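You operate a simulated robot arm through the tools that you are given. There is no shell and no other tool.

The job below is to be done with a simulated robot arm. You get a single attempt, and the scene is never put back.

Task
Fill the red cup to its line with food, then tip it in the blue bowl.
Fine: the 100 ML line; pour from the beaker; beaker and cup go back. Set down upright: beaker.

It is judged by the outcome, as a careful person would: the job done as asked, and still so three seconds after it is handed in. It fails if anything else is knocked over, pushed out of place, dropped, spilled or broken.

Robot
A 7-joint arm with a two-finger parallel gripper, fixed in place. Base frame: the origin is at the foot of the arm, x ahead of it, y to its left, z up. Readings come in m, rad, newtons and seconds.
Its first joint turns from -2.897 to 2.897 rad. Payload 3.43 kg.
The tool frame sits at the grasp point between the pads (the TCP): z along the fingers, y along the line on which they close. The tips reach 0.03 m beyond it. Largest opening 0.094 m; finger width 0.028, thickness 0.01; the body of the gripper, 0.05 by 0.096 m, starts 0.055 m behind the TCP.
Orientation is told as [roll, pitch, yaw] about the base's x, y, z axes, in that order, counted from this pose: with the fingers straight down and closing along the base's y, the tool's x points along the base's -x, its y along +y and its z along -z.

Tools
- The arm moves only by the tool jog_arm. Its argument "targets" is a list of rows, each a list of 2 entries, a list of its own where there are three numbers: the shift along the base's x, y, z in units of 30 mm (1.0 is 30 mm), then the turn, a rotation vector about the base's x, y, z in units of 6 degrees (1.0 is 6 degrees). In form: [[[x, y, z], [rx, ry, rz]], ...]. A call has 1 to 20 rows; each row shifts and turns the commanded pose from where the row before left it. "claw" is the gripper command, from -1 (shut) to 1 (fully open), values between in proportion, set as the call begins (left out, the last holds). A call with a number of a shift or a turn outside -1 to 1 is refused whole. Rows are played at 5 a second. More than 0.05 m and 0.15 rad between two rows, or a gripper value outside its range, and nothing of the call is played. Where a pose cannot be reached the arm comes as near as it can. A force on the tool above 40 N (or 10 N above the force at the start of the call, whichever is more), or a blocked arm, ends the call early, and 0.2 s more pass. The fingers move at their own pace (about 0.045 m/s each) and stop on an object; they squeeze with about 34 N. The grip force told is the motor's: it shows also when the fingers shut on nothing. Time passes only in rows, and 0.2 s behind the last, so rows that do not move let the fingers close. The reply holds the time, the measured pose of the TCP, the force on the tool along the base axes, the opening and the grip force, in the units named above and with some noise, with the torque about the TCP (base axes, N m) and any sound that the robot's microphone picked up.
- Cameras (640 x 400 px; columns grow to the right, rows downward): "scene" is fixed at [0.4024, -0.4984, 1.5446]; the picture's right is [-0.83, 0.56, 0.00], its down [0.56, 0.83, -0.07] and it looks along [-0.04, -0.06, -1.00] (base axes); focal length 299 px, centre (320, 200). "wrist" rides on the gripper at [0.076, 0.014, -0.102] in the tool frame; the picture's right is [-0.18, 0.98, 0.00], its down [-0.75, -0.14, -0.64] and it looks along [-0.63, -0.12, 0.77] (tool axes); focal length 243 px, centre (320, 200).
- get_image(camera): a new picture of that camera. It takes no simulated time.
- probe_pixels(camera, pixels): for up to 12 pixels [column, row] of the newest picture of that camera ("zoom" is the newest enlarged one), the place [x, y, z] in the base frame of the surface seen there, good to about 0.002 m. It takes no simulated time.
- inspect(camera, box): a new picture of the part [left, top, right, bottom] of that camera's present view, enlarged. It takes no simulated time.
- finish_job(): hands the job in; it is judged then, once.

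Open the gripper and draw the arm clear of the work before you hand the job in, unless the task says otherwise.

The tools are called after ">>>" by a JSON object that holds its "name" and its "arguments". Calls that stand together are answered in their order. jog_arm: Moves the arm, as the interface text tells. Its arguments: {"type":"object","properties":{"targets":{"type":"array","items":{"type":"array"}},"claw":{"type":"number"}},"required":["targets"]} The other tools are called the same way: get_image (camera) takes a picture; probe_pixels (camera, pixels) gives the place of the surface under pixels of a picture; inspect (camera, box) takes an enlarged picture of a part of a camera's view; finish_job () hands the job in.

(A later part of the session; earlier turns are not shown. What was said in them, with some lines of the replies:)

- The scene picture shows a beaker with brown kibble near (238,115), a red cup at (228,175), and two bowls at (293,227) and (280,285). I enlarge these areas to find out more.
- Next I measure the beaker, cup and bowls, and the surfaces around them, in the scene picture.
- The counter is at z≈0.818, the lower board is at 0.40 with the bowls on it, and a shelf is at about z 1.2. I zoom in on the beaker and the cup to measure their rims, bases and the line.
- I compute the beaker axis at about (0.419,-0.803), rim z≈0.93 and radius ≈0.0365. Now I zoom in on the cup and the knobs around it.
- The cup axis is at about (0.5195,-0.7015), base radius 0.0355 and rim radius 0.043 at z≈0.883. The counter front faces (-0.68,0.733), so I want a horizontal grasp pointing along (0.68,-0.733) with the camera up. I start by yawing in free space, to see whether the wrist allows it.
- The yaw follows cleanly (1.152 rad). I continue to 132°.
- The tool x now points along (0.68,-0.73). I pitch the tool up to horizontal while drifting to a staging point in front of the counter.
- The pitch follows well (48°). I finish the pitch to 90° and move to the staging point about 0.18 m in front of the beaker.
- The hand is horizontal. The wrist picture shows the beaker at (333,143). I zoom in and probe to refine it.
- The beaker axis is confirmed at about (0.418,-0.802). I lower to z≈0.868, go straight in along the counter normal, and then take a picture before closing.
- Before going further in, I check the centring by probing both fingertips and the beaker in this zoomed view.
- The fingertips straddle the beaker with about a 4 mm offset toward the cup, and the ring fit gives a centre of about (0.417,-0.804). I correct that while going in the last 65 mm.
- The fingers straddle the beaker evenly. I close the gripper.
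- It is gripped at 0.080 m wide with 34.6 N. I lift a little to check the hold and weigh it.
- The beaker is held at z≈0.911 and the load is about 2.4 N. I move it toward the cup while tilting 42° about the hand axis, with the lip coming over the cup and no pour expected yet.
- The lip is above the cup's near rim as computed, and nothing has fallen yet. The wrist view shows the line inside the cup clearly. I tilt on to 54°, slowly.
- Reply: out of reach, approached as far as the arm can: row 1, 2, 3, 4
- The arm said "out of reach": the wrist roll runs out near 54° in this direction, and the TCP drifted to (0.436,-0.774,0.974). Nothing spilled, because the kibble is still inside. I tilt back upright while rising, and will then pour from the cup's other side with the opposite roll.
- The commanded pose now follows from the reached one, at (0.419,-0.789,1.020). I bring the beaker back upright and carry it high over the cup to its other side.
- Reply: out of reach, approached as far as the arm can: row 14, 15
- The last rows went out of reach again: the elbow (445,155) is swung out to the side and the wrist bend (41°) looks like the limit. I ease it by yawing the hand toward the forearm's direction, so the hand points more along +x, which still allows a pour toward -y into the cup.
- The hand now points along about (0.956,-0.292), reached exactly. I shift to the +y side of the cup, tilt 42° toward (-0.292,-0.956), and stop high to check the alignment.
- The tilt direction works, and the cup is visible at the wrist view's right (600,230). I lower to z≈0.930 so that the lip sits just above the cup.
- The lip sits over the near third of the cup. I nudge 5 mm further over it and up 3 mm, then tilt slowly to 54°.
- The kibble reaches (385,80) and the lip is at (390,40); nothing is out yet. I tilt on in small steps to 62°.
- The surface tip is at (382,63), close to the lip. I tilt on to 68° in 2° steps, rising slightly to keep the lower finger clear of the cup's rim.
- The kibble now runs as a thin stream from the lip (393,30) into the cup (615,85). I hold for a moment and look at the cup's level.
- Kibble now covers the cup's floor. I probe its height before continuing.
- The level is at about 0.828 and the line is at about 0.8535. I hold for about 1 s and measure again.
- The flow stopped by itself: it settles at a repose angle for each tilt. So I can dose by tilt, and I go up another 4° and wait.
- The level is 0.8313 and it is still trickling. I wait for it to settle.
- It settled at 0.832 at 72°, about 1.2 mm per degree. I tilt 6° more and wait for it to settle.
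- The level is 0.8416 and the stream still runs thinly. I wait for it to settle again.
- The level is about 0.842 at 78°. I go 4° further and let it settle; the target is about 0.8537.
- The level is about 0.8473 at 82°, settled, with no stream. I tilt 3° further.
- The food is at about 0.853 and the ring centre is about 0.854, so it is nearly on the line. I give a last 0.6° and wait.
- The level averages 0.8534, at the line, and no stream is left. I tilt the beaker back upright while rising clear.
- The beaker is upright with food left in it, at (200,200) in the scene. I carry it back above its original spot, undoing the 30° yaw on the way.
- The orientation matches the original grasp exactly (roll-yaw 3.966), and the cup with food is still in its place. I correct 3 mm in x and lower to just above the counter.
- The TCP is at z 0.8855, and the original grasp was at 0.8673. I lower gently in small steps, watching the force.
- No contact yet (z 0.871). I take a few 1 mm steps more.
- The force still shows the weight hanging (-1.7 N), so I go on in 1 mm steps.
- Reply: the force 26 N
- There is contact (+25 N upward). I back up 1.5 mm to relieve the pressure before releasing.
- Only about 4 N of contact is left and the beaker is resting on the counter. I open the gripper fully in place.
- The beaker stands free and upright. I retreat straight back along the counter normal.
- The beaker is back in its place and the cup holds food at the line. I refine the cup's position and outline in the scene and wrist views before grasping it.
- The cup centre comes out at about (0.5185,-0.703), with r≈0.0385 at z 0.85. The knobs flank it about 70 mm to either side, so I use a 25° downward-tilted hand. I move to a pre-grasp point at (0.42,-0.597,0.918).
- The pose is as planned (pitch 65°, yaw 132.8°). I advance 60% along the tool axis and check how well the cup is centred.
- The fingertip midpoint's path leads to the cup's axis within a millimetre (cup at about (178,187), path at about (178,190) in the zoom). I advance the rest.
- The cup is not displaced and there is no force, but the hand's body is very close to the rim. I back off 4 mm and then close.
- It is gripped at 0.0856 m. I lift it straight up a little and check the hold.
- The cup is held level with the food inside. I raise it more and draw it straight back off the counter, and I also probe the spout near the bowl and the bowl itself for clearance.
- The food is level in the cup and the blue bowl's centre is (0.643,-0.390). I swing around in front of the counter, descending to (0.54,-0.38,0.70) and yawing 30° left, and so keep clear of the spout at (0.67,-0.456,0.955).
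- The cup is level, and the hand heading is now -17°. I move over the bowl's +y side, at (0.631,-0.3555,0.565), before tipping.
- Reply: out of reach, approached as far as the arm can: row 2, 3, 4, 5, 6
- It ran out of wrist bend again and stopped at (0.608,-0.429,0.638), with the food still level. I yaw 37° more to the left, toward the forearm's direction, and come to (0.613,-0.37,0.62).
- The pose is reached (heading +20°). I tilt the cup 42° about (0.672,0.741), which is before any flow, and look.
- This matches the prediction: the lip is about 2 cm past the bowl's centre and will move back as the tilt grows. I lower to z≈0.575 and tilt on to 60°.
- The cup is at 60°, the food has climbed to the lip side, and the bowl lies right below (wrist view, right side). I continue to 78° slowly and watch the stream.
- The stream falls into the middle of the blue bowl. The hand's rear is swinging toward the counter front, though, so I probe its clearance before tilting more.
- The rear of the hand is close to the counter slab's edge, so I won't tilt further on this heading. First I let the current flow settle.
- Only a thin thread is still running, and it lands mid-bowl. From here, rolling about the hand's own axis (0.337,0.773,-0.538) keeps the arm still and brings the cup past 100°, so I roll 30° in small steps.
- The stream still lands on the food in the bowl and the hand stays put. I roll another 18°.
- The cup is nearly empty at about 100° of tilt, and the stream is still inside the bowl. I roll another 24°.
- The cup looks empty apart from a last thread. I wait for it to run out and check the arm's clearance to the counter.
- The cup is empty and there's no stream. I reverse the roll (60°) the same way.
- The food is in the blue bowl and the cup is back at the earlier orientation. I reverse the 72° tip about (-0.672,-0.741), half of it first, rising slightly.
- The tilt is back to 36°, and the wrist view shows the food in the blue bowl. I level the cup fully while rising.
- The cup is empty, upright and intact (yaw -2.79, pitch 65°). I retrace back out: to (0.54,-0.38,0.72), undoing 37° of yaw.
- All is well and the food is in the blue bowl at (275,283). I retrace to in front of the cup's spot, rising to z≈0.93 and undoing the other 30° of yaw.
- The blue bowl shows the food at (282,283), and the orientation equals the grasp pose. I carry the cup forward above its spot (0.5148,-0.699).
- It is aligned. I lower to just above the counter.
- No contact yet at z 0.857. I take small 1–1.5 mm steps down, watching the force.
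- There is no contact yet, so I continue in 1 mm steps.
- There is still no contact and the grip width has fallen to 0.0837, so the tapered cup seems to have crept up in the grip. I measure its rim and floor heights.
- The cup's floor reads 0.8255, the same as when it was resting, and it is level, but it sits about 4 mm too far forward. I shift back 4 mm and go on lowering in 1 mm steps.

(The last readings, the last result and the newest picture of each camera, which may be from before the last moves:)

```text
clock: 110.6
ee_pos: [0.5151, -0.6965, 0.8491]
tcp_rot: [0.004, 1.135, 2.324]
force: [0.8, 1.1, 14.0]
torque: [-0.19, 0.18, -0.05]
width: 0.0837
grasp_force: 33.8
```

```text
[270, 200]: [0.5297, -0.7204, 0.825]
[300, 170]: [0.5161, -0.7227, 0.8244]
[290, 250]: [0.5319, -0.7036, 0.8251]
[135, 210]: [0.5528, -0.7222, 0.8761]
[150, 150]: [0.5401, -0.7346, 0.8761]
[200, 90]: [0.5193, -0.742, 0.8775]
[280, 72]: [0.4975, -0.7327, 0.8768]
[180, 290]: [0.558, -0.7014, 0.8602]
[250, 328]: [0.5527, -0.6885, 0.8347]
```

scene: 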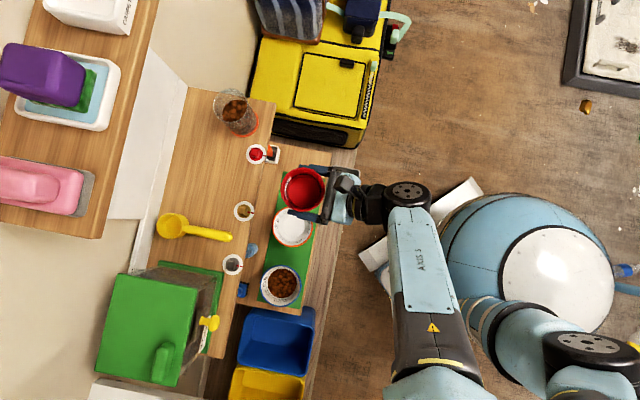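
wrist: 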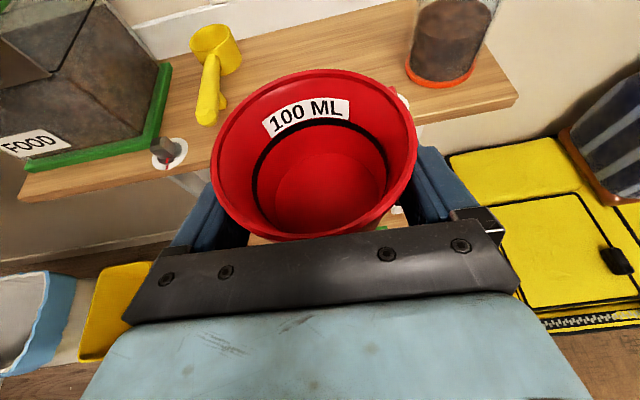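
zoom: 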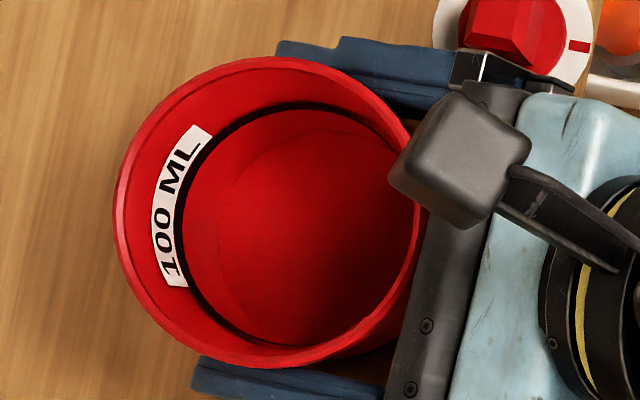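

There is contact (14 N). The rim sits about 2–3 mm toward +t compared with the start (zoom left 113 vs 118, top 57 vs 49), so I lift 2 mm, correct that, and set it down again.

>>> {"name": "jog_arm", "arguments": {"targets": [[[0, 0, 0.08], [0, 0, 0]], [[-0.07, -0.06, 0], [0, 0, 0]], [[0, 0, -0.03], [0, 0, 0]], [[0, 0, -0.02], [0, 0, 0]], [[0, 0, 0], [0, 0, 0]], [[0, 0, 0], [0, 0, 0]]]}}

>>> {"name": "inspect", "arguments": {"camera": "scene", "box": [200, 150, 264, 200]}}

```text
clock: 112.0
ee_pos: [0.5116, -0.6988, 0.8483]
tcp_rot: [0.006, 1.133, 2.323]
force: [3.2, 1.5, 13.8]
torque: [-0.09, 0.08, 0.01]
width: 0.0838
grasp_force: 33.9
```

```text
8.00 times, centred on (232, 175) of scene
```

zoom: 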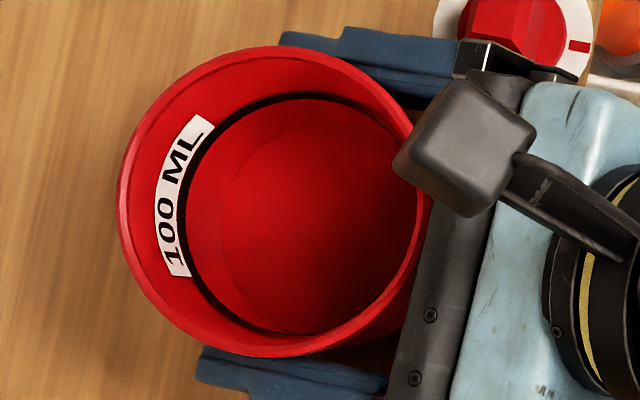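

The rim now matches the start (116/47/357 vs 118/49/360). I relieve the pressing force and then release.

>>> {"name": "jog_arm", "arguments": {"targets": [[[0, 0, 0.03], [0, 0, 0]], [[0, 0, 0], [0, 0, 0]], [[0, 0, 0], [0, 0, 0]]]}}

>>> {"name": "jog_arm", "arguments": {"targets": [[[0, 0, 0], [0, 0, 0]], [[0, 0, 0], [0, 0, 0]], [[0, 0, 0], [0, 0, 0]], [[0, 0, 0], [0, 0, 0]]], "claw": 1}}

>>> {"name": "inspect", "arguments": {"camera": "scene", "box": [200, 150, 264, 200]}}

>>> {"name": "get_image", "arguments": {"camera": "wrist"}}

```text
clock: 112.8
ee_pos: [0.5109, -0.6972, 0.8492]
tcp_rot: [0.002, 1.134, 2.322]
force: [1.2, 0.2, 4.8]
torque: [-0.06, 0.02, -0.01]
width: 0.0836
grasp_force: 33.4
```

```text
clock: 113.8
ee_pos: [0.5112, -0.6981, 0.8495]
tcp_rot: [0.004, 1.13, 2.324]
force: [-0.3, 0.7, 0.7]
torque: [0.05, 0.0, -0.02]
width: 0.0941
grasp_force: 0.0
```

```text
8.00 times, centred on (232, 175) of scene
```

zoom: 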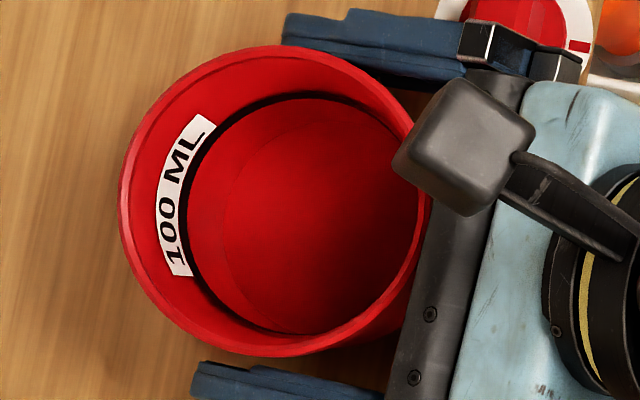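

```text
taken
```

wrist: 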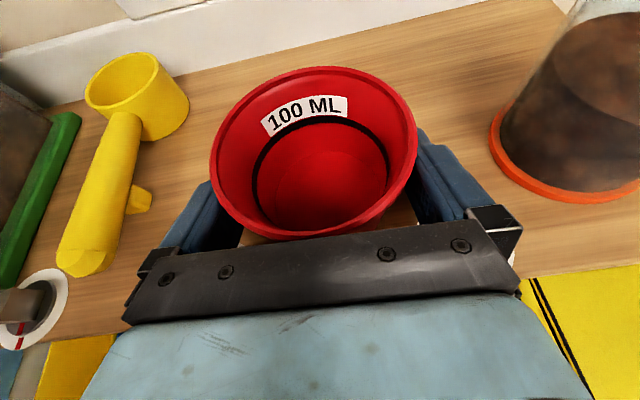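

The cup stands free in its place. I retreat backward along the tool axis, gently at first.

>>> {"name": "jog_arm", "arguments": {"targets": [[[-0.1, 0.11, 0.07], [0, 0, 0]], [[-0.2, 0.22, 0.14], [0, 0, 0]], [[-0.41, 0.443, 0.282], [0, 0, 0]], [[-0.41, 0.443, 0.282], [0, 0, 0]], [[-0.41, 0.443, 0.282], [0, 0, 0]], [[-0.41, 0.443, 0.282], [0, 0, 0]], [[-0.41, 0.443, 0.282], [0, 0, 0]], [[-0.41, 0.443, 0.282], [0, 0, 0]], [[-0.41, 0.443, 0.282], [0, 0, 0]], [[-0.41, 0.443, 0.282], [0, 0, 0]], [[0, 0, 0], [0, 0, 0]]]}}

>>> {"name": "get_image", "arguments": {"camera": "scene"}}

>>> {"name": "get_image", "arguments": {"camera": "wrist"}}

>>> {"name": "inspect", "arguments": {"camera": "scene", "box": [190, 80, 318, 200]}}

```text
clock: 116.2
ee_pos: [0.4015, -0.581, 0.9268]
tcp_rot: [0.005, 1.132, 2.323]
force: [0.4, -0.9, 0.0]
torque: [-0.03, 0.03, -0.01]
width: 0.0939
grasp_force: 0.1
```

```text
taken
```

scene: 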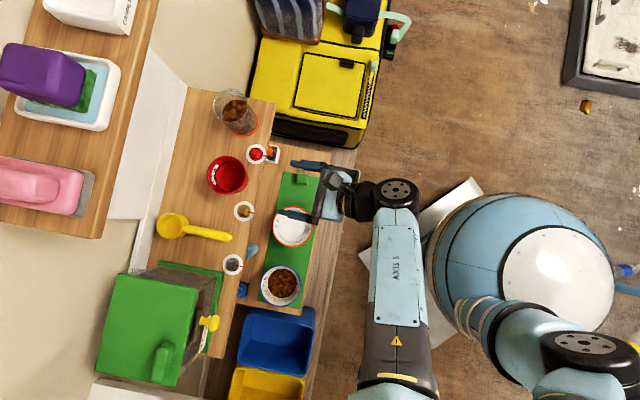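

```text
taken
```

wrist: 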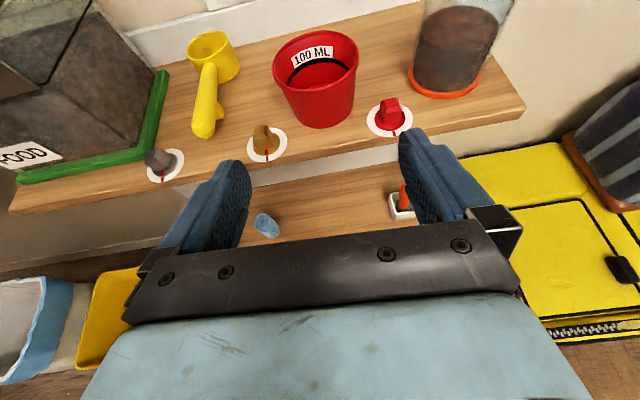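

```text
3.33 times, centred on (254, 140) of scene
```

zoom: 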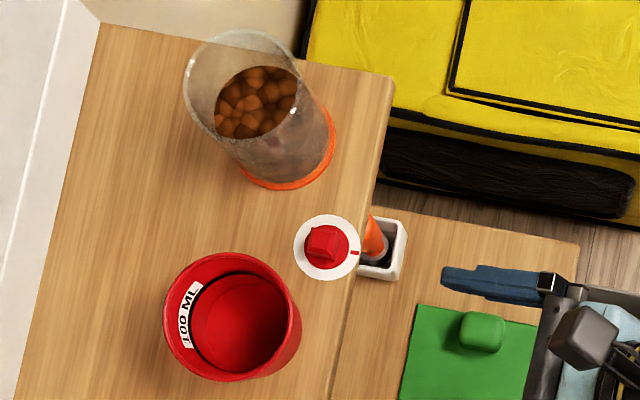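

The cup and beaker stand in their places and the food is in the blue bowl. I check for spills around the bowl and draw the arm further clear.

>>> {"name": "inspect", "arguments": {"camera": "scene", "box": [216, 235, 344, 335]}}

>>> {"name": "jog_arm", "arguments": {"targets": [[[-0.4, 0.2, 0.6], [0, 0, 0]], [[-0.6, 0.2, 0.6], [0, 0, 0]], [[-0.6, 0.2, 0.6], [0, 0, 0]], [[-0.6, 0.2, 0.6], [0, 0, 0]], [[-0.6, 0.2, 0.6], [0, 0, 0]], [[0, 0, 0], [0, 0, 0]], [[0, 0, 0], [0, 0, 0]], [[0, 0, 0], [0, 0, 0]]]}}

>>> {"name": "get_image", "arguments": {"camera": "scene"}}

```text
4.00 times, centred on (280, 285) of scene
```

zoom: 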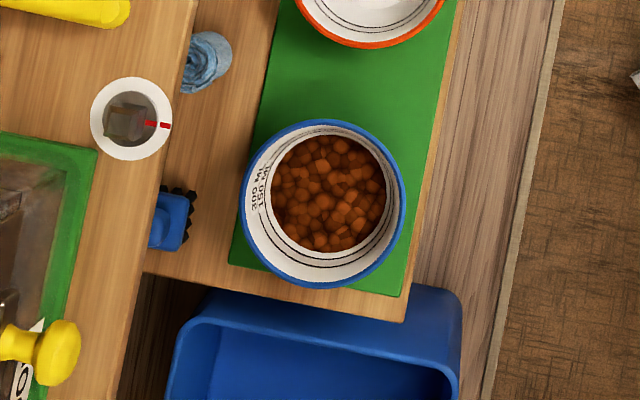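

```text
clock: 118.0
ee_pos: [0.3198, -0.5513, 1.0164]
tcp_rot: [0.005, 1.133, 2.323]
force: [0.2, -0.7, -0.1]
torque: [0.01, 0.03, -0.02]
width: 0.0937
grasp_force: 0.2
```

```text
taken
```

scene: 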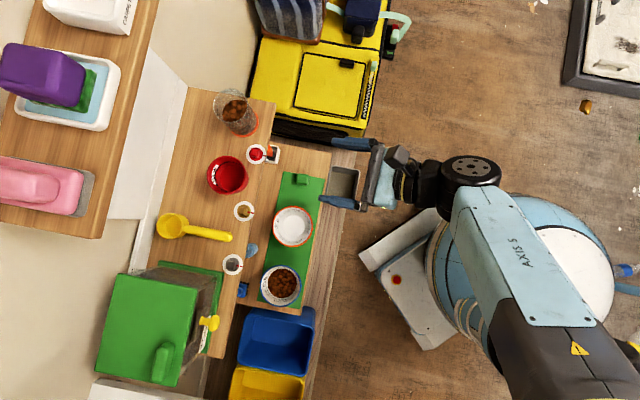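

The food is in the blue bowl at (281,284) with no spills. The beaker at (238,115) and the cup at (228,175) are upright in their original places, and the gripper is open and clear. I hand the job in.

>>> {"name": "finish_job", "arguments": {}}

```text
The job is handed in.
```

I filled the red cup to its 100 ML line from the beaker and tipped it into the blue bowl. The job is handed in.

- **Fill:** the food surface averaged z ≈ 0.853 m. The line's own ring read about 0.854 m, so the food was at the line to within what I could measure.
- **Tipping:** I tilted the cup to roughly 118° over the bowl. It was empty afterwards, and I saw no food outside the bowl.
- **Beaker:** it is back upright within a few millimetres of its starting spot, with the rest of the food still in it.
- **Cup:** it crept a few millimetres in the grip while being tipped. I corrected for this when setting it down, and it now stands upright within about a millimetre of where it began.

The arm reached its limits three times. That forced a change of pouring side and some detours, but it touched nothing and spilled nothing. The gripper is open and the arm is clear of the counter.
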